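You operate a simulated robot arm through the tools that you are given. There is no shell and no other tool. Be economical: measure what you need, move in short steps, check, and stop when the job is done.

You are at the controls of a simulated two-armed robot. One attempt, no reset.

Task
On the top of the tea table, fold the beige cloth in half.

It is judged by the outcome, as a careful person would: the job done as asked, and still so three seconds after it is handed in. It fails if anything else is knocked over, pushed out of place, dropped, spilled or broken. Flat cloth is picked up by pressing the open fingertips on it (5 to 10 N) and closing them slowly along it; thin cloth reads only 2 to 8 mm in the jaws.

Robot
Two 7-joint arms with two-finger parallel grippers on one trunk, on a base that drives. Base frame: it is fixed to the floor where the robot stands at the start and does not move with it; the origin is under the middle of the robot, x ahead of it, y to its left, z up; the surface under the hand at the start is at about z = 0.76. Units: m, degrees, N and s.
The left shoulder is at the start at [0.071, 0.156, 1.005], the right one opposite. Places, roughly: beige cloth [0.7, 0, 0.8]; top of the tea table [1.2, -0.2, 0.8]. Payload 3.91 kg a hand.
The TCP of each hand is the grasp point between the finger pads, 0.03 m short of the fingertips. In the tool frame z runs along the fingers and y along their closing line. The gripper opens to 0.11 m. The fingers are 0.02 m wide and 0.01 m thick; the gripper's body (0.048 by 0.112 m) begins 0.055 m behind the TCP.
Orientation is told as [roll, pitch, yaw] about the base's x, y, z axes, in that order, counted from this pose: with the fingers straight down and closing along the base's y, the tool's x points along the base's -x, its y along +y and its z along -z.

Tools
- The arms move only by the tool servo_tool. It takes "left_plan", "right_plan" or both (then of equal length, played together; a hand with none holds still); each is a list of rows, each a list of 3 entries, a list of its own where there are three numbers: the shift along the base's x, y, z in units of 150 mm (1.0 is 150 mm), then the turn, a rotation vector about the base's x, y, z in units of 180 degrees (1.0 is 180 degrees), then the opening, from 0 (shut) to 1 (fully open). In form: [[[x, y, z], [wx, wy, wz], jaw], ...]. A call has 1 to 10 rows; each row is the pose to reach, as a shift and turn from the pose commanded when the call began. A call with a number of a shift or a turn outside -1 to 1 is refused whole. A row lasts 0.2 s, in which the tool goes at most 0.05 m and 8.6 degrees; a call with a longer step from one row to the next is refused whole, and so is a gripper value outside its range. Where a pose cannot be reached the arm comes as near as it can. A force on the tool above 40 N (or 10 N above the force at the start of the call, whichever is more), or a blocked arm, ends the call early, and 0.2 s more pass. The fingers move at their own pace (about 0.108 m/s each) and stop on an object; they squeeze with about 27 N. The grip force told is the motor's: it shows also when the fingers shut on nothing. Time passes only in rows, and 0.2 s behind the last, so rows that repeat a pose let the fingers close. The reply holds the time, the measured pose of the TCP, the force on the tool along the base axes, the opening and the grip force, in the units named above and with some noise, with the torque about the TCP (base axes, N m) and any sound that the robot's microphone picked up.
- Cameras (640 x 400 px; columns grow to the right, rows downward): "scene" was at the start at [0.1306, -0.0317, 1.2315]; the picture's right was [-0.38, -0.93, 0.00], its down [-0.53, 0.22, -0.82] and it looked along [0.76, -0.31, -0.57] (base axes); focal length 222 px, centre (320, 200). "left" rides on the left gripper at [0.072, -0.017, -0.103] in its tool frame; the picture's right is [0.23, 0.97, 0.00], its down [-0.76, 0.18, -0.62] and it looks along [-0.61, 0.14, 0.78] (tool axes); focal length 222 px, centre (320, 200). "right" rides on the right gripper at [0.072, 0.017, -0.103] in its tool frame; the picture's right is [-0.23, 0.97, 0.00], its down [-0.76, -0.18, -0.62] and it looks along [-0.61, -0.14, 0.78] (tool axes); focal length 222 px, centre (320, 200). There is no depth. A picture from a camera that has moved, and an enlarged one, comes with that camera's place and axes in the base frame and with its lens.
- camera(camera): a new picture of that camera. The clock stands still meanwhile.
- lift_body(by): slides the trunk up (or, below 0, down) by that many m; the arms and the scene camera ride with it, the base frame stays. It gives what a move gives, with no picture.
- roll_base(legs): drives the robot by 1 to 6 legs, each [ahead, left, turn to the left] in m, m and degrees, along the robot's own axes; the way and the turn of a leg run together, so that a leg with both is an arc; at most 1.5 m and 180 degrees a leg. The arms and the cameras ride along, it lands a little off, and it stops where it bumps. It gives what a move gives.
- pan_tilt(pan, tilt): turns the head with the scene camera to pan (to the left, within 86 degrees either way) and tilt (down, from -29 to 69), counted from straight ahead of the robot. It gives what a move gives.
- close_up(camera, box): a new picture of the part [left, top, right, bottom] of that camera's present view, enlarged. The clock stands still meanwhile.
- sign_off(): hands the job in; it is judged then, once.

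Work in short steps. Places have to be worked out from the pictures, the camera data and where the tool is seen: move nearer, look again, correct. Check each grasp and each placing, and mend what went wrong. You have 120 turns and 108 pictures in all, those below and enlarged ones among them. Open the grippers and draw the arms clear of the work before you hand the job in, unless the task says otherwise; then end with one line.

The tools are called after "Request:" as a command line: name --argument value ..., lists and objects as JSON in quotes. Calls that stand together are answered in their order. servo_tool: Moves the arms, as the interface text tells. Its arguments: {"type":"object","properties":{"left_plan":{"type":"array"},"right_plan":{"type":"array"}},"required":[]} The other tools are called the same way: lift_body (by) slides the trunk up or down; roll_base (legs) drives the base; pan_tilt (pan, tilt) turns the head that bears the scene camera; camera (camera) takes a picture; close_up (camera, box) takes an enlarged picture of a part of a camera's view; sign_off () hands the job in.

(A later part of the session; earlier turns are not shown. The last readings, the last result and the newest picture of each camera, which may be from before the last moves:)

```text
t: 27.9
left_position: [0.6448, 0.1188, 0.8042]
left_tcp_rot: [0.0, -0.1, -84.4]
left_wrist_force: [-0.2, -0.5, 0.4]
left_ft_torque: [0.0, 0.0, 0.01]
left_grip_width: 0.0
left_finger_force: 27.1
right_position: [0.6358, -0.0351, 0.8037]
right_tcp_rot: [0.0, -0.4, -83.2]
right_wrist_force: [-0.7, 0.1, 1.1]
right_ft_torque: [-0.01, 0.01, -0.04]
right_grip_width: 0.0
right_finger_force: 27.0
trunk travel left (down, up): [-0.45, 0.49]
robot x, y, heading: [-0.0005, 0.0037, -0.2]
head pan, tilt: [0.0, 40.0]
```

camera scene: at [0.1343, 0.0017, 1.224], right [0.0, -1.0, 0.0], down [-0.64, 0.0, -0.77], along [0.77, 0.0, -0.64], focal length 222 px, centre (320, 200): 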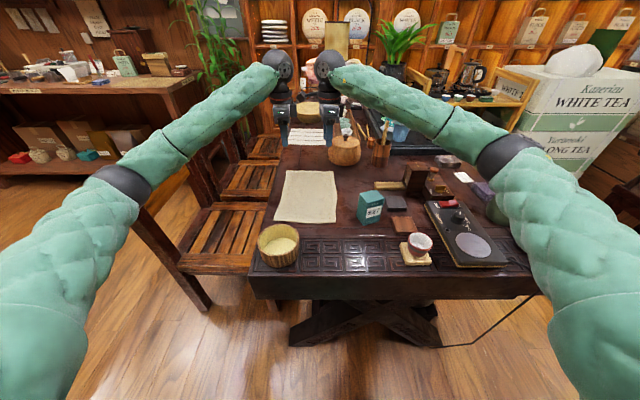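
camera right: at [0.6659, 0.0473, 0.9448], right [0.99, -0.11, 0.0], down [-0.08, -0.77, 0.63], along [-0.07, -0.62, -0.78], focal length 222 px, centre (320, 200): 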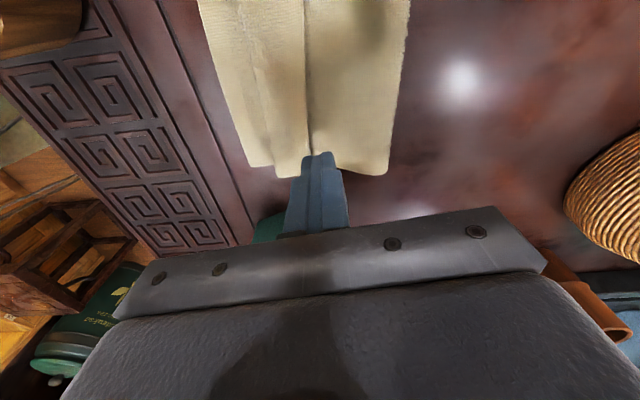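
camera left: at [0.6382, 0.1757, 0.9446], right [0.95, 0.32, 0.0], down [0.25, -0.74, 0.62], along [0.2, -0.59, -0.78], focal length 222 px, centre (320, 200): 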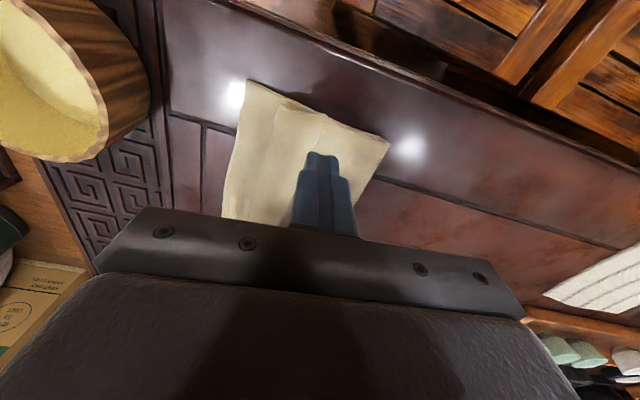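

Request:
servo_tool --left_plan '[[[0, 0, -0.015], [0, 0, 0], 0], [[0, 0, -0.03], [0, 0, 0], 0], [[0, 0, -0.03], [0, 0, 0], 0]]' --right_plan '[[[0, 0, -0.015], [0, 0, 0], 0], [[0, 0, -0.03], [0, 0, 0], 0], [[0, 0, -0.03], [0, 0, 0], 0]]'

Request:
close_up --camera "left" --box '[200, 60, 420, 220]'

```text
t: 28.6
left_position: [0.6445, 0.1182, 0.8008]
left_tcp_rot: [0.0, 0.0, -84.4]
left_wrist_force: [0.3, -0.8, 2.9]
left_ft_torque: [-0.02, -0.02, 0.03]
left_grip_width: 0.0
left_finger_force: 27.0
right_position: [0.634, -0.035, 0.801]
right_tcp_rot: [-0.1, -0.4, -83.3]
right_wrist_force: [0.4, 1.2, 3.5]
right_ft_torque: [0.07, 0.02, 0.0]
right_grip_width: 0.0
right_finger_force: 26.8
trunk travel left (down, up): [-0.45, 0.49]
robot x, y, heading: [0.0001, 0.0016, -0.2]
head pan, tilt: [0.0, 40.0]
```

```text
2.50 times, centred on (310, 140) of left
camera zoom: at [0.6208, 0.1867, 0.9026], right [0.95, 0.32, 0.0], down [0.25, -0.74, 0.62], along [0.2, -0.59, -0.78], focal length 555 px, centre (345, 350)
```

zoom: 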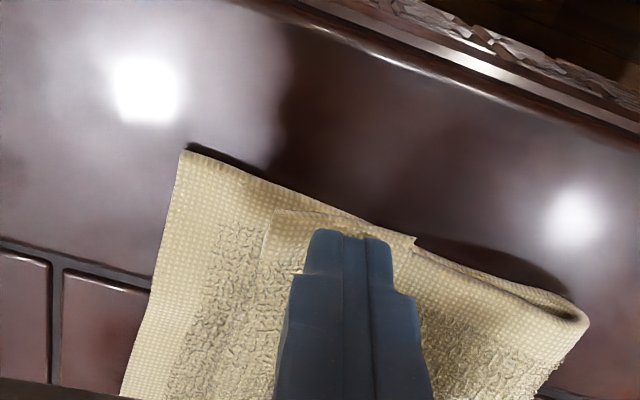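

Light contact of about 3 N on the flap. I stroke 25 mm toward -x and check what moves.

Request:
servo_tool --left_plan '[[[-0.03, 0, 0], [0, 0, 0], 0], [[-0.07, 0, 0], [0, 0, 0], 0], [[-0.12, 0, 0], [0, 0, 0], 0], [[-0.17, 0, 0], [0, 0, 0], 0]]' --right_plan '[[[-0.03, 0, 0], [0, 0, 0], 0], [[-0.07, 0, 0], [0, 0, 0], 0], [[-0.12, 0, 0], [0, 0, 0], 0], [[-0.17, 0, 0], [0, 0, 0], 0]]'

Request:
close_up --camera "left" --box '[200, 60, 420, 220]'

Request:
close_up --camera "right" --box '[180, 0, 440, 190]'

```text
t: 29.6
left_position: [0.6186, 0.1195, 0.8009]
left_tcp_rot: [-0.1, -0.1, -84.4]
left_wrist_force: [1.3, 0.1, 2.1]
left_ft_torque: [-0.02, -0.03, 0.03]
left_grip_width: 0.0
left_finger_force: 27.2
right_position: [0.6086, -0.0326, 0.8008]
right_tcp_rot: [0.0, -0.5, -83.2]
right_wrist_force: [0.7, 3.1, 3.0]
right_ft_torque: [0.05, -0.01, 0.01]
right_grip_width: 0.0
right_finger_force: 27.0
trunk travel left (down, up): [-0.45, 0.49]
robot x, y, heading: [0.0012, 0.0, 0.0]
head pan, tilt: [0.0, 40.0]
```

```text
2.50 times, centred on (310, 140) of left
camera zoom: at [0.5942, 0.1886, 0.9033], right [0.95, 0.32, 0.0], down [0.25, -0.74, 0.62], along [0.2, -0.59, -0.78], focal length 555 px, centre (345, 350)
```

zoom: 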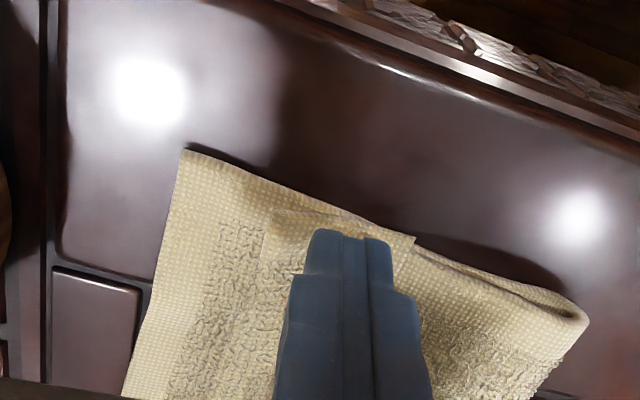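

```text
2.11 times, centred on (310, 95) of right
camera zoom: at [0.6177, 0.0419, 0.9038], right [0.99, -0.11, 0.0], down [-0.09, -0.77, 0.63], along [-0.07, -0.63, -0.78], focal length 468 px, centre (341, 421)
```

zoom: 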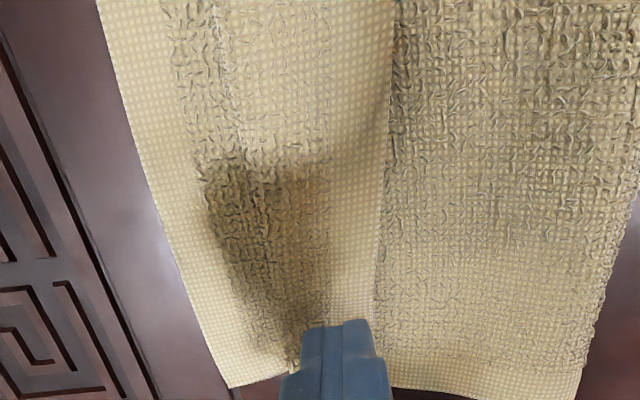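

The whole bundle slid as one, so stroking won't unroll it. I slide it back by about 30 mm the same way, then I'll pinch the free edge instead.

Request:
servo_tool --left_plan '[[[0.05, 0, 0], [0, 0, 0], 0], [[0.1, 0, 0], [0, 0, 0], 0], [[0.15, 0, 0], [0, 0, 0], 0], [[0.2, 0, 0], [0, 0, 0], 0], [[0.2, 0, 0.1], [0, 0, 0], 0], [[0.2, 0, 0.25], [0, 0, 0], 0.2], [[0.2, 0, 0.4], [0, 0, 0], 0.3]]' --right_plan '[[[0.05, 0, 0], [0, 0, 0], 0], [[0.1, 0, 0], [0, 0, 0], 0], [[0.15, 0, 0], [0, 0, 0], 0], [[0.2, 0, 0], [0, 0, 0], 0], [[0.2, 0, 0.1], [0, 0, 0], 0], [[0.2, 0, 0.25], [0, 0, 0], 0.2], [[0.2, 0, 0.4], [0, 0, 0], 0.3]]'

Request:
close_up --camera "left" --box '[200, 60, 420, 220]'

Request:
close_up --camera "right" --box '[180, 0, 440, 190]'

```text
t: 31.2
left_position: [0.6507, 0.1174, 0.8601]
left_tcp_rot: [0.0, 0.3, -84.4]
left_wrist_force: [-0.4, 0.0, 0.8]
left_ft_torque: [-0.04, -0.03, 0.0]
left_grip_width: 0.0331
left_finger_force: 0.0
right_position: [0.6388, -0.0361, 0.8551]
right_tcp_rot: [-0.3, -0.3, -83.2]
right_wrist_force: [0.2, 0.5, -0.4]
right_ft_torque: [0.01, 0.0, -0.02]
right_grip_width: 0.0331
right_finger_force: 0.0
trunk travel left (down, up): [-0.45, 0.49]
robot x, y, heading: [-0.0031, 0.0014, 0.1]
head pan, tilt: [0.0, 40.0]
```

```text
2.50 times, centred on (310, 140) of left
camera zoom: at [0.6279, 0.1852, 0.9614], right [0.95, 0.32, 0.0], down [0.25, -0.74, 0.62], along [0.2, -0.59, -0.78], focal length 555 px, centre (345, 350)
```

zoom: 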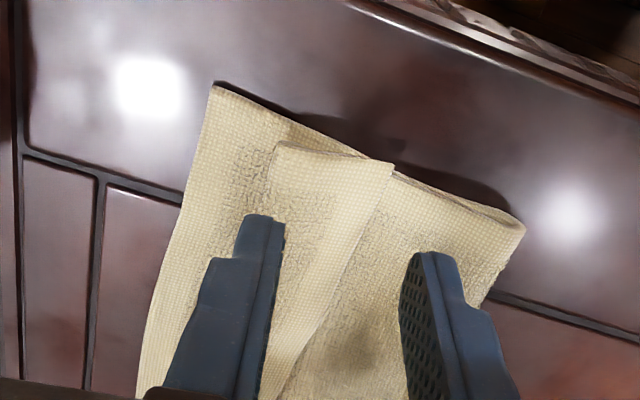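

```text
2.11 times, centred on (310, 95) of right
camera zoom: at [0.6489, 0.0389, 0.9592], right [0.99, -0.11, -0.01], down [-0.08, -0.77, 0.63], along [-0.07, -0.62, -0.78], focal length 468 px, centre (341, 421)
```

zoom: 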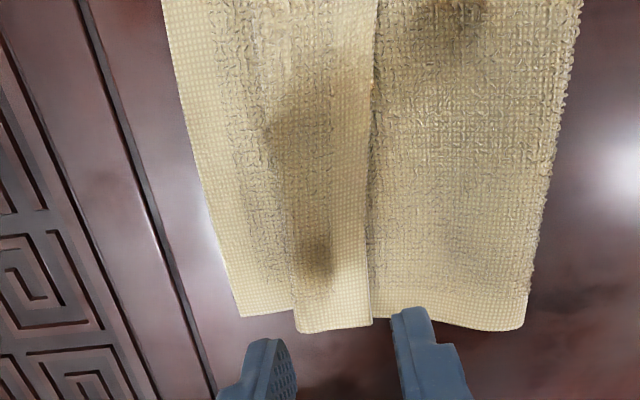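

I'll grip the flap differently, closing along y with the hands at yaw 0, so the pinched ridge runs across the edge and no new hem is made. I raise the hands, spread them, and turn back to yaw 0.

Request:
servo_tool --left_plan '[[[0, 0.1, 0.15], [0, 0, 0.047], 0.3], [[0, 0.2, 0.3], [0, 0, 0.094], 0.3], [[0, 0.3, 0.45], [0, 0, 0.141], 0.3], [[0, 0.4, 0.5], [0, 0, 0.188], 0.3], [[0, 0.4, 0.5], [0, 0, 0.235], 0.3], [[0, 0.4, 0.5], [0, 0, 0.282], 0.3], [[0, 0.4, 0.5], [0, 0, 0.329], 0.3], [[0, 0.4, 0.5], [0, 0, 0.376], 0.3], [[0, 0.4, 0.5], [0, 0, 0.423], 0.3], [[0, 0.4, 0.5], [0, 0, 0.469], 0.3]]' --right_plan '[[[0, -0.1, 0.15], [0, 0, 0.047], 0.3], [[0, -0.2, 0.3], [0, 0, 0.094], 0.3], [[0, -0.3, 0.45], [0, 0, 0.141], 0.3], [[0, -0.4, 0.5], [0, 0, 0.188], 0.3], [[0, -0.4, 0.5], [0, 0, 0.235], 0.3], [[0, -0.4, 0.5], [0, 0, 0.282], 0.3], [[0, -0.4, 0.5], [0, 0, 0.329], 0.3], [[0, -0.4, 0.5], [0, 0, 0.376], 0.3], [[0, -0.4, 0.5], [0, 0, 0.423], 0.3], [[0, -0.4, 0.5], [0, 0, 0.462], 0.3]]'

Request:
close_up --camera "scene" --box '[275, 178, 345, 233]'

```text
t: 33.5
left_position: [0.6487, 0.1766, 0.9339]
left_tcp_rot: [-0.1, 0.2, 0.1]
left_wrist_force: [0.6, -0.4, -0.3]
left_ft_torque: [0.02, -0.01, -0.01]
left_grip_width: 0.0329
left_finger_force: 0.0
right_position: [0.6408, -0.0952, 0.9321]
right_tcp_rot: [-0.3, -0.2, 0.0]
right_wrist_force: [-0.4, -1.2, -0.1]
right_ft_torque: [-0.02, -0.02, -0.01]
right_grip_width: 0.0329
right_finger_force: 0.1
trunk travel left (down, up): [-0.45, 0.49]
robot x, y, heading: [0.0048, -0.0012, -0.2]
head pan, tilt: [0.0, 40.0]
```

```text
7.27 times, centred on (310, 206) of scene
camera zoom: at [0.1341, 0.0018, 1.224], right [0.0, -1.0, 0.0], down [-0.64, 0.0, -0.77], along [0.77, 0.0, -0.64], focal length 1612 px, centre (393, 160)
```

zoom: 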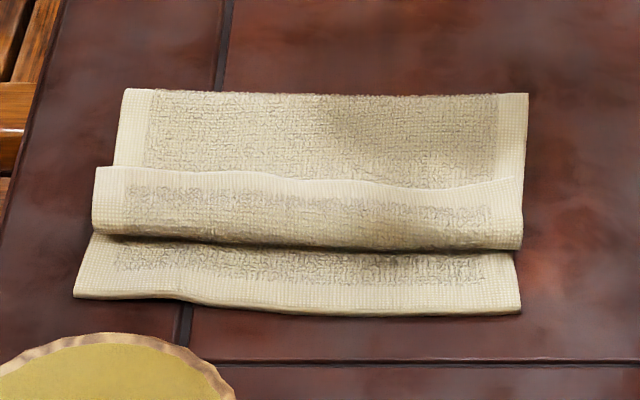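

Now over the flap: left to (0.655, 0.102), right to (0.645, -0.028), then down to just above it.

Request:
servo_tool --left_plan '[[[0.02, -0.25, 0], [0, 0, 0], 0.3], [[0.04, -0.497, 0], [0, 0, 0], 0.3], [[0.04, -0.497, -0.2], [0, 0, 0], 0.3], [[0.04, -0.497, -0.4], [0, 0, 0], 0.3], [[0.04, -0.497, -0.6], [0, 0, 0], 0.3], [[0.04, -0.497, -0.75], [0, 0, 0], 0.3], [[0.04, -0.497, -0.82], [0, 0, 0], 0.3]]' --right_plan '[[[0.02, 0.22, 0], [0, 0, 0], 0.3], [[0.03, 0.448, 0], [0, 0, 0], 0.3], [[0.03, 0.448, -0.2], [0, 0, 0], 0.3], [[0.03, 0.448, -0.4], [0, 0, 0], 0.3], [[0.03, 0.448, -0.6], [0, 0, 0], 0.3], [[0.03, 0.448, -0.75], [0, 0, 0], 0.3], [[0.03, 0.448, -0.82], [0, 0, 0], 0.3]]'

Request:
close_up --camera "left" --box '[200, 60, 480, 260]'

Request:
close_up --camera "right" --box '[180, 60, 460, 260]'

```text
t: 35.0
left_position: [0.6568, 0.1031, 0.8103]
left_tcp_rot: [-0.1, 0.1, 0.0]
left_wrist_force: [-0.5, 0.2, 0.3]
left_ft_torque: [0.0, -0.01, -0.02]
left_grip_width: 0.0328
left_finger_force: 0.1
right_position: [0.6477, -0.0287, 0.8112]
right_tcp_rot: [-0.2, -0.3, -0.1]
right_wrist_force: [-0.5, 0.7, -0.6]
right_ft_torque: [0.01, 0.03, 0.0]
right_grip_width: 0.0332
right_finger_force: 0.1
trunk travel left (down, up): [-0.45, 0.49]
robot x, y, heading: [0.0007, -0.002, -0.1]
head pan, tilt: [0.0, 40.0]
```

```text
2.00 times, centred on (340, 160) of left
camera zoom: at [0.5847, 0.0842, 0.9135], right [-0.23, 0.97, 0.0], down [0.76, 0.18, 0.62], along [0.6, 0.14, -0.78], focal length 444 px, centre (280, 280)
```

zoom: 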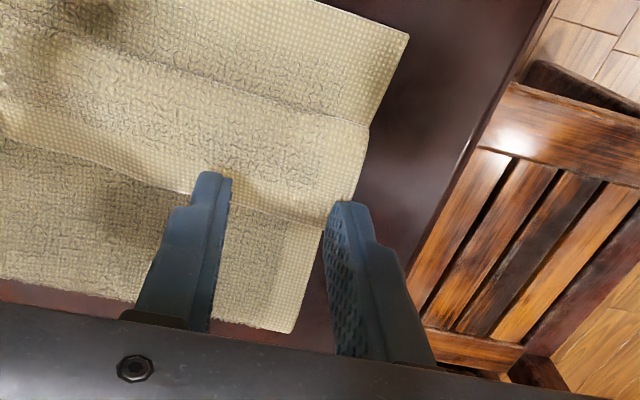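

```text
2.00 times, centred on (320, 160) of right
camera zoom: at [0.5747, -0.0115, 0.9138], right [0.23, 0.97, 0.0], down [0.76, -0.18, 0.63], along [0.61, -0.15, -0.78], focal length 444 px, centre (320, 280)
```

zoom: 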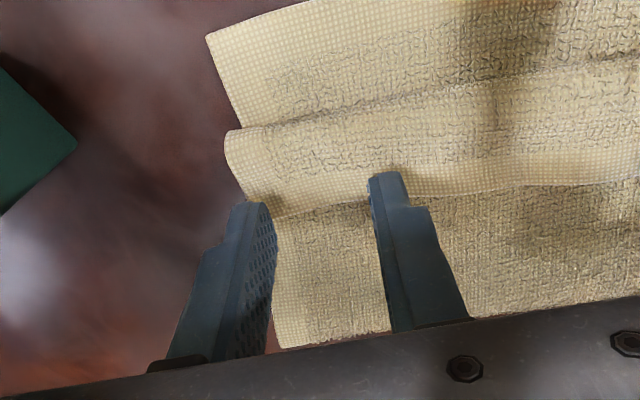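

The flap edges are at x≈0.666 on the left and 0.655 on the right, but the outer fingers overhang the cloth's sides. I narrow the jaws to about 22 mm, shift inward, and lower.

Request:
servo_tool --left_plan '[[[-0.01, -0.03, 0], [0, 0, 0], 0.2], [[-0.02, -0.034, -0.02], [0, 0, 0], 0.2], [[-0.02, -0.034, -0.04], [0, 0, 0], 0.2], [[-0.02, -0.034, -0.06], [0, 0, 0], 0.2], [[-0.02, -0.034, -0.06], [0, 0, 0], 0.2]]' --right_plan '[[[-0.02, 0.03, 0], [0, 0, 0], 0.2], [[-0.03, 0.03, -0.02], [0, 0, 0], 0.2], [[-0.03, 0.03, -0.04], [0, 0, 0], 0.2], [[-0.03, 0.03, -0.06], [0, 0, 0], 0.2], [[-0.03, 0.03, -0.06], [0, 0, 0], 0.2]]'

Request:
close_up --camera "left" --box '[200, 60, 480, 260]'

Request:
close_up --camera "right" --box '[180, 60, 460, 260]'

```text
t: 36.2
left_position: [0.6535, 0.0966, 0.8011]
left_tcp_rot: [-0.2, 0.1, -0.1]
left_wrist_force: [0.7, 0.2, 1.4]
left_ft_torque: [0.01, 0.01, 0.0]
left_grip_width: 0.0218
left_finger_force: 0.0
right_position: [0.6411, -0.0239, 0.8002]
right_tcp_rot: [-0.2, -0.3, 0.0]
right_wrist_force: [0.0, 1.6, 1.3]
right_ft_torque: [0.0, 0.02, 0.04]
right_grip_width: 0.0222
right_finger_force: 0.0
trunk travel left (down, up): [-0.45, 0.49]
robot x, y, heading: [0.0039, -0.0, 0.1]
head pan, tilt: [0.0, 40.0]
```

```text
2.00 times, centred on (340, 160) of left
camera zoom: at [0.5811, 0.0782, 0.9045], right [-0.23, 0.97, 0.0], down [0.76, 0.18, 0.62], along [0.6, 0.14, -0.78], focal length 444 px, centre (280, 280)
```

zoom: 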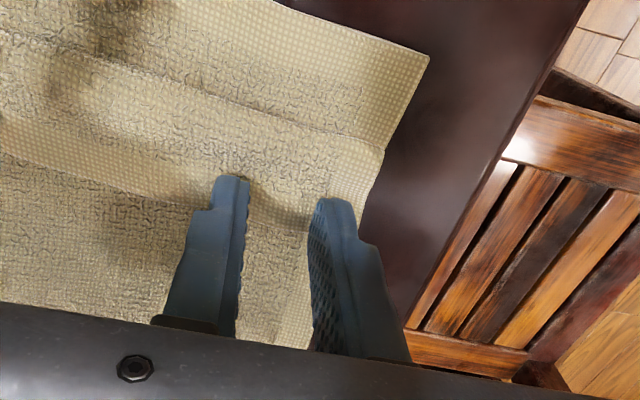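

```text
2.00 times, centred on (320, 160) of right
camera zoom: at [0.5691, -0.0067, 0.9049], right [0.23, 0.97, 0.0], down [0.76, -0.18, 0.63], along [0.61, -0.15, -0.78], focal length 444 px, centre (320, 280)
```

zoom: 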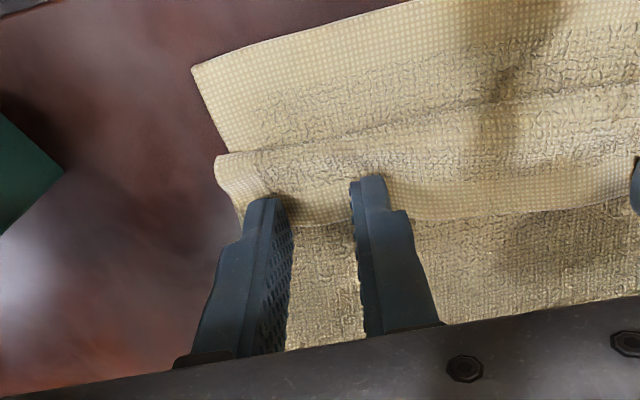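

The placing is right: the fingertips sit on the flap at its edge. I press a little to about 4–5 N, then close slowly.

Request:
servo_tool --left_plan '[[[0, 0, -0.01], [0, 0, 0], 0.2], [[0, 0, -0.01], [0, 0, 0], 0.17], [[0, 0, -0.01], [0, 0, 0], 0.14], [[0, 0, -0.01], [0, 0, 0], 0.11], [[0, 0, -0.01], [0, 0, 0], 0.08], [[0, 0, -0.01], [0, 0, 0], 0.05], [[0, 0, -0.01], [0, 0, 0], 0.02], [[0, 0, -0.01], [0, 0, 0], 0], [[0, 0, -0.01], [0, 0, 0], 0]]' --right_plan '[[[0, 0, -0.01], [0, 0, 0], 0.2], [[0, 0, -0.01], [0, 0, 0], 0.17], [[0, 0, -0.01], [0, 0, 0], 0.14], [[0, 0, -0.01], [0, 0, 0], 0.11], [[0, 0, -0.01], [0, 0, 0], 0.08], [[0, 0, -0.01], [0, 0, 0], 0.05], [[0, 0, -0.01], [0, 0, 0], 0.02], [[0, 0, -0.01], [0, 0, 0], 0], [[0, 0, -0.01], [0, 0, 0], 0]]'

Request:
close_up --camera "left" --box '[200, 60, 480, 260]'

Request:
close_up --camera "right" --box '[180, 60, 460, 260]'

```text
t: 38.2
left_position: [0.6529, 0.0961, 0.8002]
left_tcp_rot: [-0.1, 0.1, -0.1]
left_wrist_force: [-1.6, -18.2, 4.4]
left_ft_torque: [-0.52, 0.03, 0.09]
left_grip_width: 0.004
left_finger_force: 26.9
right_position: [0.6405, -0.024, 0.7998]
right_tcp_rot: [-0.2, -0.3, -0.1]
right_wrist_force: [1.1, 16.3, 6.4]
right_ft_torque: [0.53, -0.03, -0.05]
right_grip_width: 0.0037
right_finger_force: 27.0
trunk travel left (down, up): [-0.45, 0.49]
robot x, y, heading: [0.0034, -0.0004, -0.0]
head pan, tilt: [0.0, 40.0]
```

```text
2.00 times, centred on (340, 160) of left
camera zoom: at [0.5807, 0.0778, 0.9033], right [-0.23, 0.97, 0.0], down [0.76, 0.18, 0.62], along [0.6, 0.14, -0.78], focal length 444 px, centre (280, 280)
```

zoom: 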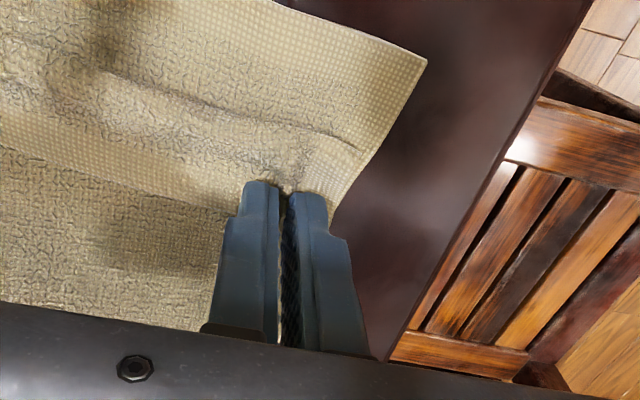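

```text
2.00 times, centred on (320, 160) of right
camera zoom: at [0.5684, -0.0063, 0.9035], right [0.23, 0.97, 0.0], down [0.76, -0.18, 0.63], along [0.61, -0.15, -0.78], focal length 444 px, centre (320, 280)
```

zoom: 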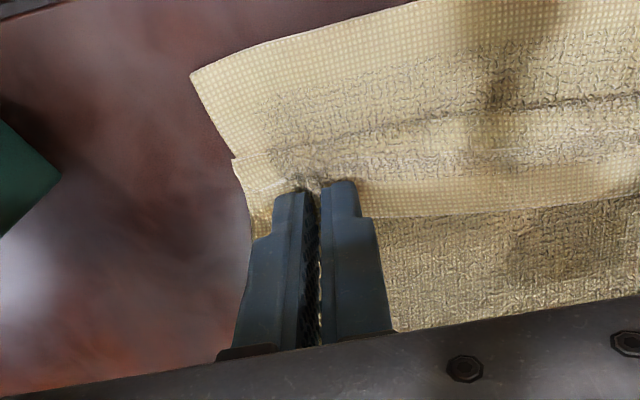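

The jaws read 4 mm, the same as a single-layer ridge before. I lift 3 cm while easing slightly toward -x and check what came up.

Request:
servo_tool --left_plan '[[[-0.02, -0.007, 0.07], [0, 0, 0], 0], [[-0.06, -0.01, 0.14], [0, 0, 0], 0], [[-0.1, -0.01, 0.2], [0, 0, 0], 0]]' --right_plan '[[[-0.02, 0.005, 0.07], [0, 0, 0], 0], [[-0.06, 0.005, 0.14], [0, 0, 0], 0], [[-0.1, 0.005, 0.2], [0, 0, 0], 0]]'

Request:
camera --camera "left"

Request:
camera --camera "right"

Request:
close_up --camera "scene" --box '[260, 160, 360, 240]'

```text
t: 39.0
left_position: [0.6384, 0.0957, 0.833]
left_tcp_rot: [-0.1, 0.1, 0.0]
left_wrist_force: [-0.7, -13.4, 0.3]
left_ft_torque: [-0.39, 0.06, 0.04]
left_grip_width: 0.0037
left_finger_force: 27.3
right_position: [0.6254, -0.0235, 0.83]
right_tcp_rot: [-0.2, -0.3, -0.2]
right_wrist_force: [1.3, 13.3, 1.3]
right_ft_torque: [0.44, -0.04, -0.01]
right_grip_width: 0.0036
right_finger_force: 27.1
trunk travel left (down, up): [-0.45, 0.49]
robot x, y, heading: [-0.003, -0.0003, -0.1]
head pan, tilt: [0.0, 40.0]
```

```text
66 pictures are left
camera left: at [0.5668, 0.0768, 0.9342], right [-0.23, 0.97, 0.0], down [0.76, 0.18, 0.62], along [0.6, 0.14, -0.78], focal length 222 px, centre (320, 200)
```

left: 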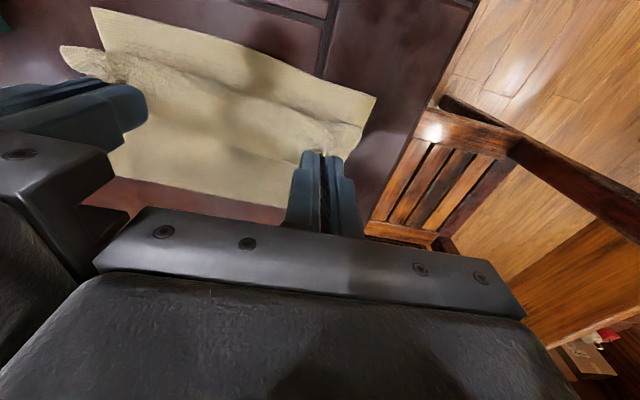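

```text
65 pictures are left
camera right: at [0.5527, -0.0059, 0.9335], right [0.23, 0.97, 0.0], down [0.76, -0.18, 0.63], along [0.61, -0.15, -0.78], focal length 222 px, centre (320, 200)
```

right: 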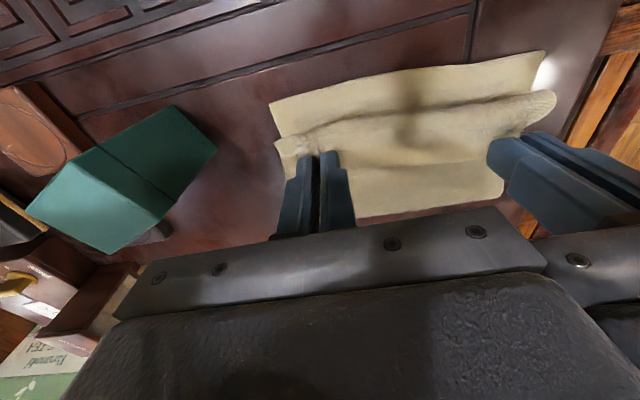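

```text
5.00 times, centred on (310, 200) of scene
camera zoom: at [0.1338, 0.0018, 1.224], right [0.0, -1.0, 0.0], down [-0.64, 0.0, -0.77], along [0.77, 0.0, -0.64], focal length 1108 px, centre (370, 200)
```

zoom: 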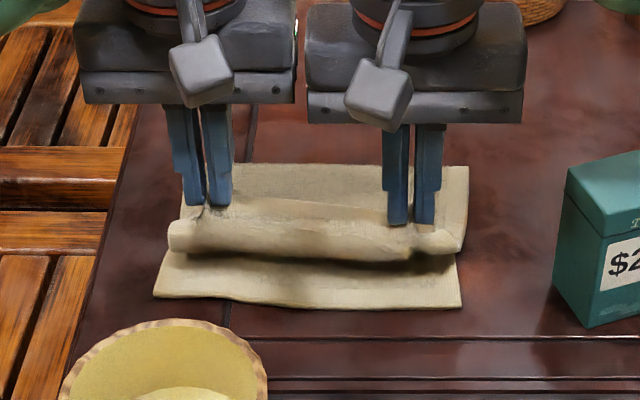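

The top layer came up alone, with its roll hanging. I lift higher to let the hem hang out straight.

Request:
servo_tool --left_plan '[[[0, -0.005, 0.1], [0, 0, 0], 0], [[0.02, -0.01, 0.2], [0, 0, 0], 0], [[0.05, -0.01, 0.3], [0, 0, 0], 0], [[0.05, -0.01, 0.4], [0, 0, 0], 0], [[0.05, -0.01, 0.4], [0, 0, 0], 0]]' --right_plan '[[[0, 0, 0.1], [0, 0, 0], 0], [[0.02, 0, 0.2], [0, 0, 0], 0], [[0.05, 0, 0.3], [0, 0, 0], 0], [[0.05, 0, 0.4], [0, 0, 0], 0], [[0.05, 0, 0.4], [0, 0, 0], 0]]'

Request:
camera --camera "left"

Request:
close_up --camera "scene" --box '[260, 160, 360, 240]'

```text
t: 40.2
left_position: [0.6455, 0.094, 0.8901]
left_tcp_rot: [-0.1, 0.2, 0.0]
left_wrist_force: [-1.1, -9.1, 0.3]
left_ft_torque: [-0.29, 0.05, 0.03]
left_grip_width: 0.0033
left_finger_force: 27.3
right_position: [0.632, -0.0251, 0.8912]
right_tcp_rot: [-0.2, -0.1, -0.1]
right_wrist_force: [1.4, 9.2, 0.1]
right_ft_torque: [0.31, -0.02, 0.0]
right_grip_width: 0.0035
right_finger_force: 27.2
trunk travel left (down, up): [-0.45, 0.49]
robot x, y, heading: [-0.0008, -0.0008, -0.2]
head pan, tilt: [0.0, 40.0]
```

```text
63 pictures are left
camera left: at [0.5739, 0.0752, 0.994], right [-0.23, 0.97, 0.0], down [0.76, 0.18, 0.62], along [0.6, 0.14, -0.78], focal length 222 px, centre (320, 200)
```

left: 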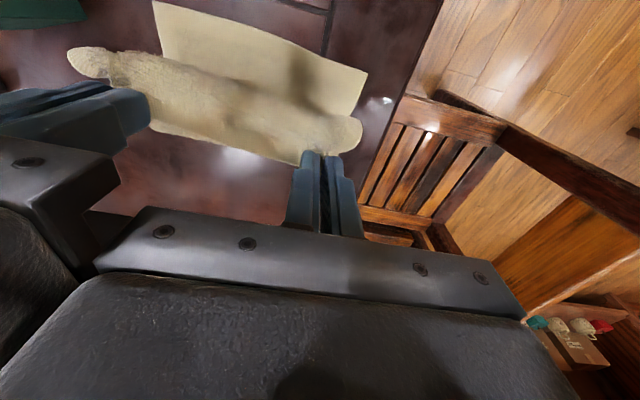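

```text
5.00 times, centred on (310, 200) of scene
camera zoom: at [0.1343, 0.0017, 1.224], right [0.0, -1.0, 0.0], down [-0.64, 0.0, -0.77], along [0.77, 0.0, -0.64], focal length 1108 px, centre (370, 200)
```

zoom: 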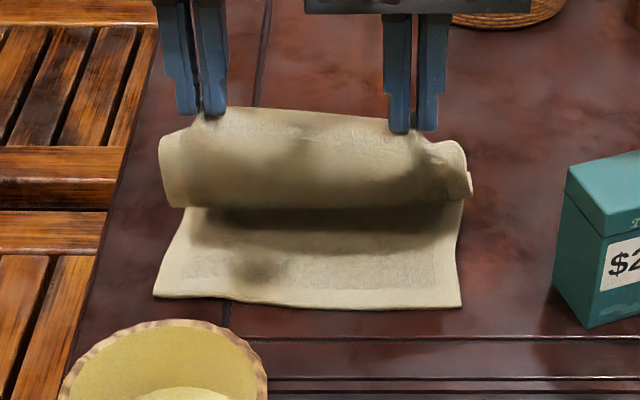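

The flap is held and the old bend hangs as a belly. I raise and move over the crease to pull it straight before I lay it down.

Request:
servo_tool --left_plan '[[[0.12, 0, 0.06], [0, 0, 0], 0], [[0.25, 0, 0.12], [0, 0, 0], 0], [[0.37, 0, 0.16], [0, 0, 0], 0], [[0.37, 0, 0.16], [0, 0, 0], 0]]' --right_plan '[[[0.12, 0, 0.06], [0, 0, 0], 0], [[0.25, 0, 0.12], [0, 0, 0], 0], [[0.4, 0, 0.16], [0, 0, 0], 0], [[0.4, 0, 0.16], [0, 0, 0], 0]]'

Request:
camera --camera "left"

Request:
close_up --camera "scene" --box '[260, 140, 360, 240]'

```text
t: 41.2
left_position: [0.7013, 0.0938, 0.9131]
left_tcp_rot: [-0.2, 0.1, 0.1]
left_wrist_force: [0.6, -7.4, -0.5]
left_ft_torque: [-0.19, -0.01, 0.05]
left_grip_width: 0.0032
left_finger_force: 26.9
right_position: [0.694, -0.0232, 0.9132]
right_tcp_rot: [-0.4, -0.2, -0.1]
right_wrist_force: [-0.2, 6.9, 0.4]
right_ft_torque: [0.23, -0.02, 0.02]
right_grip_width: 0.0035
right_finger_force: 27.0
trunk travel left (down, up): [-0.45, 0.49]
robot x, y, heading: [0.0013, -0.0023, -0.0]
head pan, tilt: [0.0, 40.0]
```

```text
61 pictures are left
camera left: at [0.6303, 0.075, 1.0153], right [-0.23, 0.97, 0.0], down [0.76, 0.18, 0.62], along [0.6, 0.14, -0.78], focal length 222 px, centre (320, 200)
```

left: 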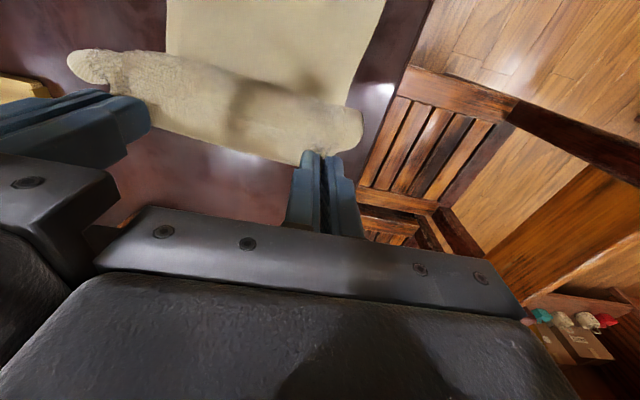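

```text
4.00 times, centred on (310, 190) of scene
camera zoom: at [0.1338, 0.0017, 1.2241], right [0.0, -1.0, 0.0], down [-0.64, 0.0, -0.77], along [0.77, 0.0, -0.64], focal length 886 px, centre (360, 240)
```

zoom: 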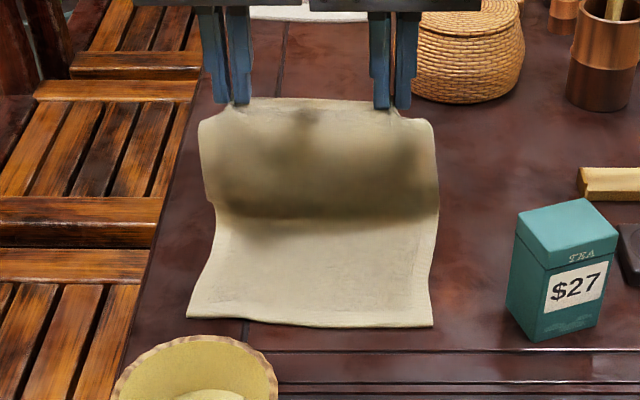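

I raise another 3 cm to make it hang straight and then check.

Request:
servo_tool --left_plan '[[[0.05, 0, 0.1], [0, 0, 0], 0], [[0.1, 0, 0.2], [0, 0, 0], 0], [[0.1, 0, 0.2], [0, 0, 0], 0]]' --right_plan '[[[0.07, 0, 0.1], [0, 0, 0], 0], [[0.13, 0, 0.2], [0, 0, 0], 0], [[0.13, 0, 0.2], [0, 0, 0], 0]]'

Request:
close_up --camera "scene" --box '[260, 130, 360, 240]'

Request:
camera --camera "left"

```text
t: 42.0
left_position: [0.7169, 0.0938, 0.9438]
left_tcp_rot: [0.0, 0.1, -0.1]
left_wrist_force: [-0.2, -8.4, 0.3]
left_ft_torque: [-0.26, 0.0, 0.04]
left_grip_width: 0.0036
left_finger_force: 26.7
right_position: [0.7118, -0.0228, 0.944]
right_tcp_rot: [-0.2, -0.1, 0.0]
right_wrist_force: [-1.1, 8.5, -0.4]
right_ft_torque: [0.24, -0.02, 0.0]
right_grip_width: 0.0035
right_finger_force: 27.1
trunk travel left (down, up): [-0.45, 0.49]
robot x, y, heading: [0.0022, 0.0018, -0.1]
head pan, tilt: [0.0, 40.0]
```

```text
3.64 times, centred on (310, 185) of scene
camera zoom: at [0.1342, 0.0017, 1.224], right [0.0, -1.0, 0.0], down [-0.64, 0.0, -0.77], along [0.77, 0.0, -0.64], focal length 806 px, centre (356, 254)
```

zoom: 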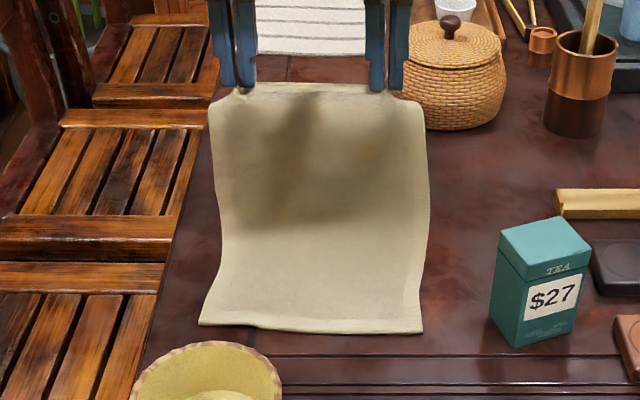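

```text
58 pictures are left
camera left: at [0.6451, 0.0749, 1.0459], right [-0.23, 0.97, 0.0], down [0.76, 0.18, 0.62], along [0.6, 0.14, -0.78], focal length 222 px, centre (320, 200)
```

left: 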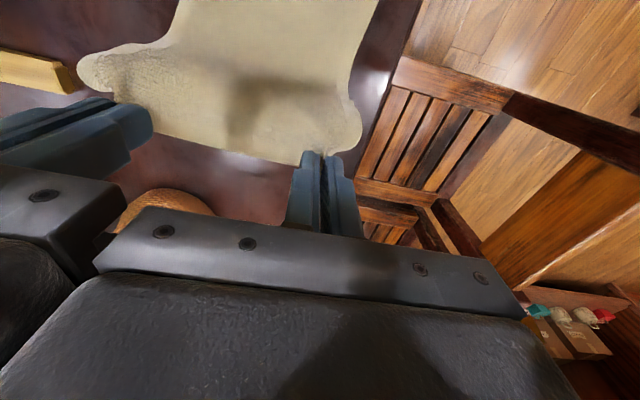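

Excellent: the hem has hung out and the cloth hangs straight from its edge. To get room from the basket, so I can tilt the hands and lay the edge outward, I drag the whole cloth about 10 cm further from the basket.

Request:
servo_tool --left_plan '[[[0.12, 0, 0], [0, 0, 0], 0], [[0.25, 0, 0], [0, 0, 0], 0], [[0.4, 0, 0], [0, 0, 0], 0], [[0.55, 0, 0], [0, 0, 0], 0], [[0.68, 0, 0], [0, 0, 0], 0], [[0.75, 0, 0], [0, 0, 0], 0]]' --right_plan '[[[0.12, 0, 0], [0, 0, 0], 0], [[0.25, 0, 0], [0, 0, 0], 0], [[0.4, 0, 0], [0, 0, 0], 0], [[0.55, 0, 0], [0, 0, 0], 0], [[0.7, 0, 0], [0, 0, 0], 0], [[0.77, 0, 0], [0, 0, 0], 0]]'

Request:
close_up --camera "scene" --box '[250, 110, 370, 250]'

```text
t: 43.5
left_position: [0.8299, 0.0934, 0.9449]
left_tcp_rot: [-0.1, 0.2, 0.0]
left_wrist_force: [0.0, -6.7, 0.0]
left_ft_torque: [-0.2, -0.02, 0.02]
left_grip_width: 0.0036
left_finger_force: 26.7
right_position: [0.8294, -0.0232, 0.9426]
right_tcp_rot: [-0.3, -0.2, -0.1]
right_wrist_force: [-0.7, 6.7, -0.2]
right_ft_torque: [0.21, -0.01, 0.02]
right_grip_width: 0.0034
right_finger_force: 27.1
trunk travel left (down, up): [-0.45, 0.49]
robot x, y, heading: [-0.0002, 0.001, 0.2]
head pan, tilt: [0.0, 40.0]
```

```text
2.86 times, centred on (310, 180) of scene
camera zoom: at [0.1342, 0.0018, 1.224], right [0.0, -1.0, 0.0], down [-0.64, 0.0, -0.77], along [0.77, 0.0, -0.64], focal length 633 px, centre (349, 257)
```

zoom: 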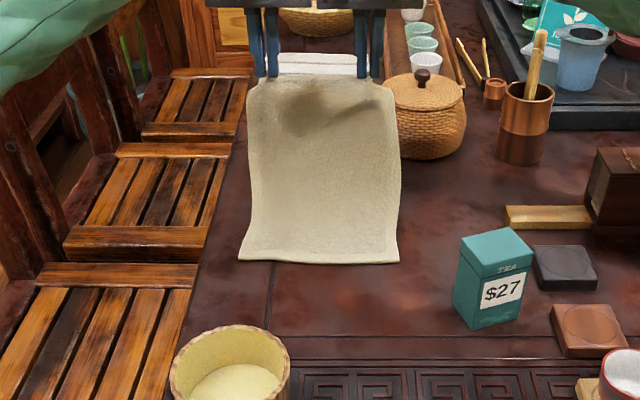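

The near edge is now at x≈0.687, so the ideal crease is at ≈0.817. I fold over along an arc while tilting the hands so the fingers point away from me, which sends the edge tail outward.

Request:
servo_tool --left_plan '[[[-0.194, 0, -0.068], [0, -0.0444, 0], 0], [[-0.355, 0, -0.174], [0, -0.0889, 0], 0], [[-0.514, 0, -0.303], [0, -0.1333, 0], 0], [[-0.659, 0, -0.45], [0, -0.1778, 0], 0], [[-0.795, 0, -0.613], [0, -0.2222, 0], 0], [[-0.901, 0, -0.767], [0, -0.2667, 0], 0]]' --right_plan '[[[-0.194, 0, -0.06], [0, -0.0444, 0], 0], [[-0.355, 0, -0.164], [0, -0.0889, 0], 0], [[-0.514, 0, -0.293], [0, -0.1333, 0], 0], [[-0.659, 0, -0.44], [0, -0.1778, 0], 0], [[-0.795, 0, -0.6], [0, -0.2222, 0], 0], [[-0.901, 0, -0.753], [0, -0.2667, 0], 0]]'

Request:
close_up --camera "scene" --box '[250, 120, 370, 260]'

Request:
camera --camera "left"

Request:
camera --camera "right"

```text
t: 44.9
left_position: [0.6945, 0.0933, 0.829]
left_tcp_rot: [-0.3, -47.9, 0.1]
left_wrist_force: [-0.4, -11.0, 0.6]
left_ft_torque: [-0.27, -0.02, -0.2]
left_grip_width: 0.0035
left_finger_force: 26.7
right_position: [0.6937, -0.0244, 0.8285]
right_tcp_rot: [-0.1, -48.3, -0.1]
right_wrist_force: [-0.3, 10.4, -0.4]
right_ft_torque: [0.21, 0.05, 0.25]
right_grip_width: 0.0036
right_finger_force: 27.0
trunk travel left (down, up): [-0.45, 0.49]
robot x, y, heading: [0.0006, 0.0021, 0.2]
head pan, tilt: [0.0, 40.0]
```

```text
2.86 times, centred on (310, 190) of scene
camera zoom: at [0.1343, 0.0018, 1.2242], right [0.0, -1.0, 0.0], down [-0.64, 0.0, -0.77], along [0.77, 0.0, -0.64], focal length 633 px, centre (349, 229)
```

zoom: 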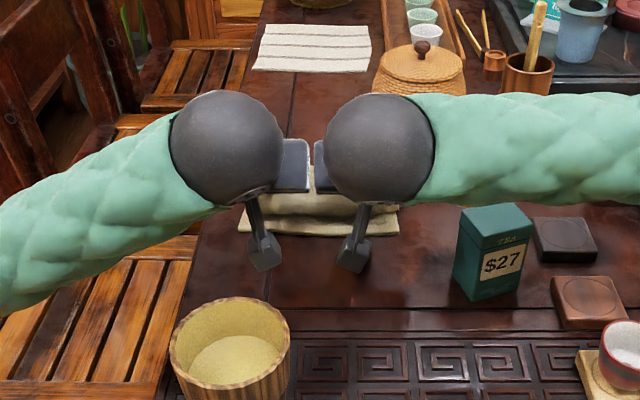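

```text
55 pictures are left
camera left: at [0.5693, 0.0752, 0.843], right [-0.15, 0.97, -0.17], down [0.05, 0.18, 0.98], along [0.99, 0.14, -0.07], focal length 222 px, centre (320, 200)
```

left: 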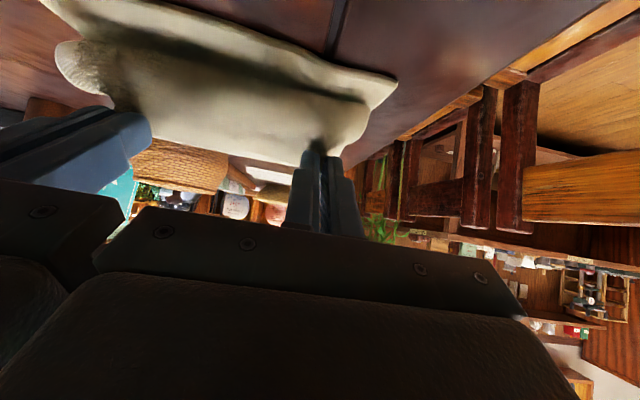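

```text
54 pictures are left
camera right: at [0.5689, -0.0068, 0.8441], right [0.15, 0.97, 0.17], down [0.04, -0.18, 0.98], along [0.99, -0.15, -0.07], focal length 222 px, centre (320, 200)
```

right: 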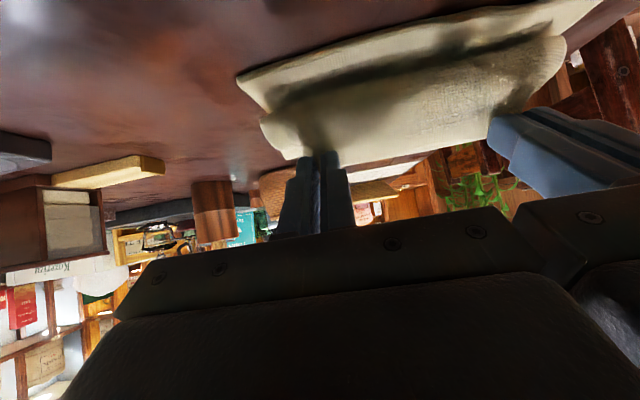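

The cloth folds over well and the hands clear the basket. I tilt a bit more to 60° and pull slightly toward me to take the slack out, with the tips about 4 cm above the table.

Request:
servo_tool --left_plan '[[[-0.04, 0, 0], [0, -0.03, 0], 0], [[-0.08, 0, -0.04], [0, -0.05, 0], 0], [[-0.103, 0, -0.08], [0, -0.0667, 0], 0], [[-0.103, 0, -0.08], [0, -0.0667, 0], 0]]' --right_plan '[[[-0.04, 0, 0], [0, -0.03, 0], 0], [[-0.08, 0, -0.04], [0, -0.05, 0], 0], [[-0.103, 0, -0.08], [0, -0.0667, 0], 0], [[-0.103, 0, -0.08], [0, -0.0667, 0], 0]]'

Request:
camera --camera "left"

Request:
camera --camera "right"

Request:
close_up --camera "scene" --box '[250, 120, 370, 260]'

```text
t: 45.9
left_position: [0.6775, 0.0925, 0.816]
left_tcp_rot: [-0.2, -59.9, 0.0]
left_wrist_force: [-0.5, -7.7, 1.1]
left_ft_torque: [-0.17, -0.02, -0.2]
left_grip_width: 0.0031
left_finger_force: 26.8
right_position: [0.6776, -0.0243, 0.8168]
right_tcp_rot: [-0.1, -60.3, -0.2]
right_wrist_force: [0.4, 9.0, -0.7]
right_ft_torque: [0.14, 0.03, 0.2]
right_grip_width: 0.003
right_finger_force: 27.3
trunk travel left (down, up): [-0.45, 0.49]
robot x, y, heading: [0.0015, 0.001, 0.0]
head pan, tilt: [0.0, 40.0]
```

```text
53 pictures are left
camera left: at [0.5528, 0.0744, 0.8045], right [-0.11, 0.97, -0.2], down [-0.16, 0.18, 0.97], along [0.98, 0.14, 0.13], focal length 222 px, centre (320, 200)
```

left: 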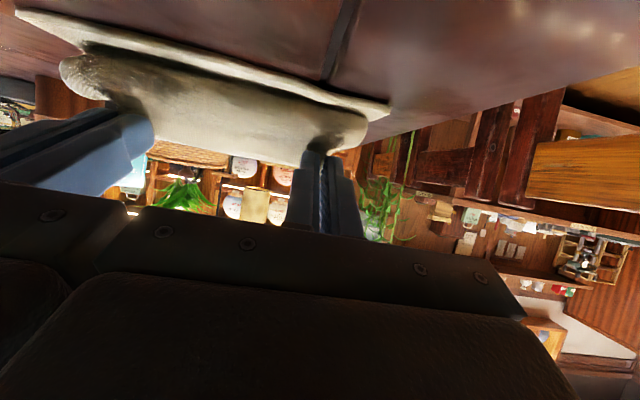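

```text
52 pictures are left
camera right: at [0.5531, -0.0059, 0.8062], right [0.12, 0.97, 0.2], down [-0.16, -0.18, 0.97], along [0.98, -0.15, 0.14], focal length 222 px, centre (320, 200)
```

right: 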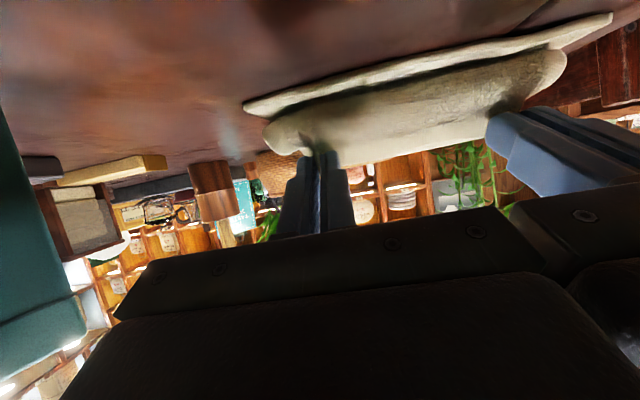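

```text
2.86 times, centred on (310, 190) of scene
camera zoom: at [0.1339, 0.0017, 1.224], right [0.0, -1.0, 0.0], down [-0.64, 0.0, -0.77], along [0.77, 0.0, -0.64], focal length 633 px, centre (349, 229)
```

zoom: 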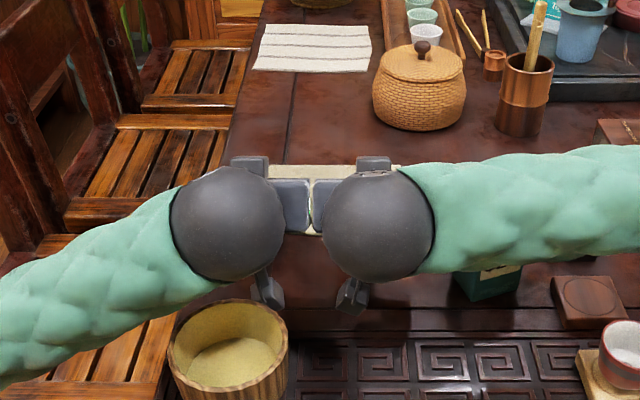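

The tail now stands about vertical. I raise slightly and tilt to 80°, so on release the leaf leans toward me and drops flat like a page.

Request:
servo_tool --left_plan '[[[0.01, 0, 0.1], [0, -0.03, 0], 0], [[0.017, 0, 0.2], [0, -0.06, 0], 0], [[0.017, 0, 0.26], [0, -0.09, 0], 0], [[0.017, 0, 0.27], [0, -0.111, 0], 0], [[0.017, 0, 0.27], [0, -0.111, 0], 0]]' --right_plan '[[[0.01, 0, 0.1], [0, -0.03, 0], 0], [[0.017, 0, 0.2], [0, -0.06, 0], 0], [[0.017, 0, 0.26], [0, -0.09, 0], 0], [[0.017, 0, 0.27], [0, -0.111, 0], 0], [[0.017, 0, 0.27], [0, -0.111, 0], 0]]'

Request:
camera --camera "left"

Request:
camera --camera "right"

```text
t: 47.0
left_position: [0.678, 0.0984, 0.8673]
left_tcp_rot: [-1.4, -80.6, 1.4]
left_wrist_force: [-0.6, -13.9, 0.6]
left_ft_torque: [-0.19, -0.04, -0.45]
left_grip_width: 0.0036
left_finger_force: 27.1
right_position: [0.677, -0.0219, 0.8643]
right_tcp_rot: [0.1, -80.5, -0.2]
right_wrist_force: [0.2, 14.2, -0.3]
right_ft_torque: [0.09, 0.02, 0.42]
right_grip_width: 0.0037
right_finger_force: 27.0
trunk travel left (down, up): [-0.45, 0.49]
robot x, y, heading: [0.0005, 0.0017, 0.1]
head pan, tilt: [0.0, 40.0]
```

```text
50 pictures are left
camera left: at [0.5653, 0.0783, 0.8113], right [-0.04, 0.97, -0.23], down [-0.49, 0.18, 0.85], along [0.87, 0.14, 0.47], focal length 222 px, centre (320, 200)
```

left: 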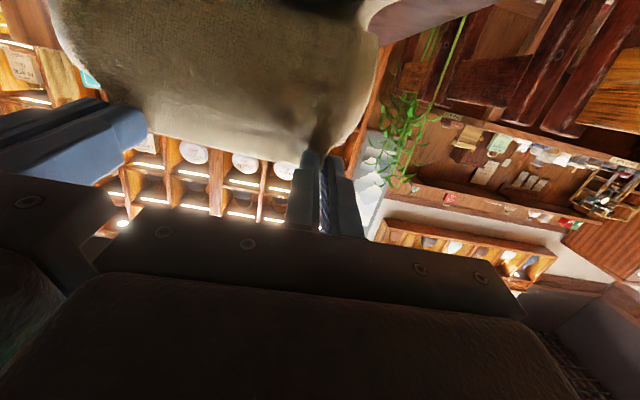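

```text
49 pictures are left
camera right: at [0.5647, -0.0046, 0.8097], right [0.04, 0.97, 0.22], down [-0.49, -0.18, 0.85], along [0.87, -0.14, 0.47], focal length 222 px, centre (320, 200)
```

right: 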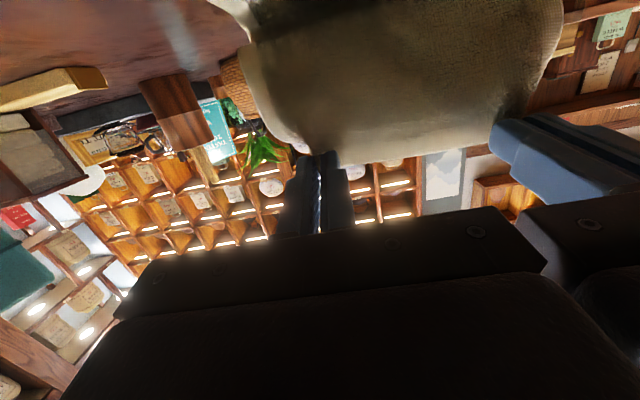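

The leaf now leans upright with the edge up. I release by opening the jaws and let it drop.

Request:
servo_tool --left_plan '[[[0, 0, 0], [0, 0, 0], 0.4], [[0, 0, 0], [0, 0, 0], 0.4], [[0, 0, 0], [0, 0, 0], 0.4], [[0, 0, 0], [0, 0, 0], 0.4]]' --right_plan '[[[0, 0, 0], [0, 0, 0], 0.4], [[0, 0, 0], [0, 0, 0], 0.4], [[0, 0, 0], [0, 0, 0], 0.4], [[0, 0, 0], [0, 0, 0], 0.4]]'

Request:
camera --camera "left"

Request:
camera --camera "scene"

```text
t: 48.0
left_position: [0.6784, 0.097, 0.8661]
left_tcp_rot: [-1.8, -80.6, 1.8]
left_wrist_force: [0.1, -0.3, 0.2]
left_ft_torque: [0.03, -0.03, 0.05]
left_grip_width: 0.044
left_finger_force: 0.0
right_position: [0.6768, -0.0228, 0.8625]
right_tcp_rot: [-0.2, -80.6, 0.0]
right_wrist_force: [-0.3, -0.6, -0.3]
right_ft_torque: [-0.04, 0.03, -0.02]
right_grip_width: 0.0442
right_finger_force: 0.0
trunk travel left (down, up): [-0.45, 0.49]
robot x, y, heading: [0.0001, -0.0035, 0.3]
head pan, tilt: [0.0, 40.0]
```

```text
48 pictures are left
camera left: at [0.5641, 0.0783, 0.8102], right [-0.04, 0.97, -0.23], down [-0.49, 0.18, 0.85], along [0.87, 0.15, 0.47], focal length 222 px, centre (320, 200)
```

left: 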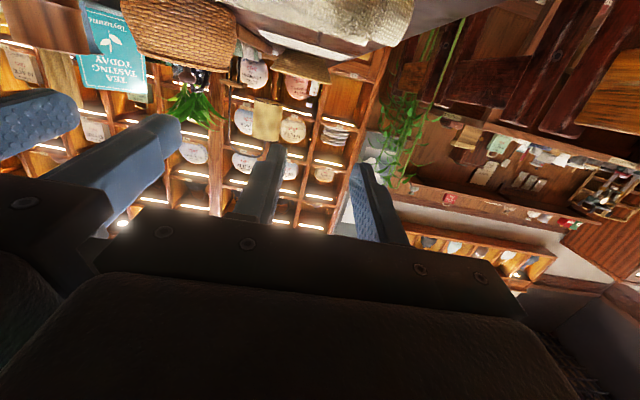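

```text
47 pictures are left
camera scene: at [0.1274, 0.0035, 1.2251], right [0.0, -1.0, 0.0], down [-0.64, 0.0, -0.77], along [0.77, 0.0, -0.64], focal length 222 px, centre (320, 200)
```

scene: 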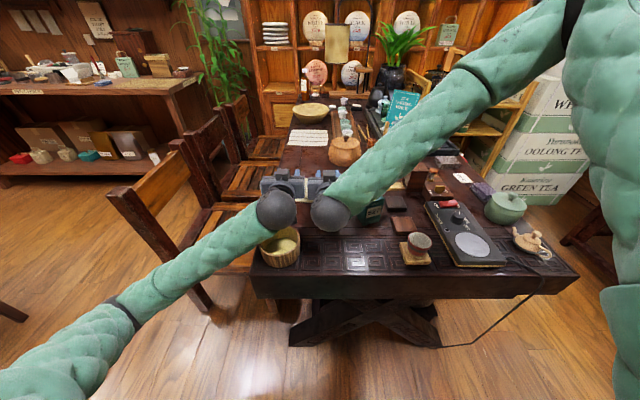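

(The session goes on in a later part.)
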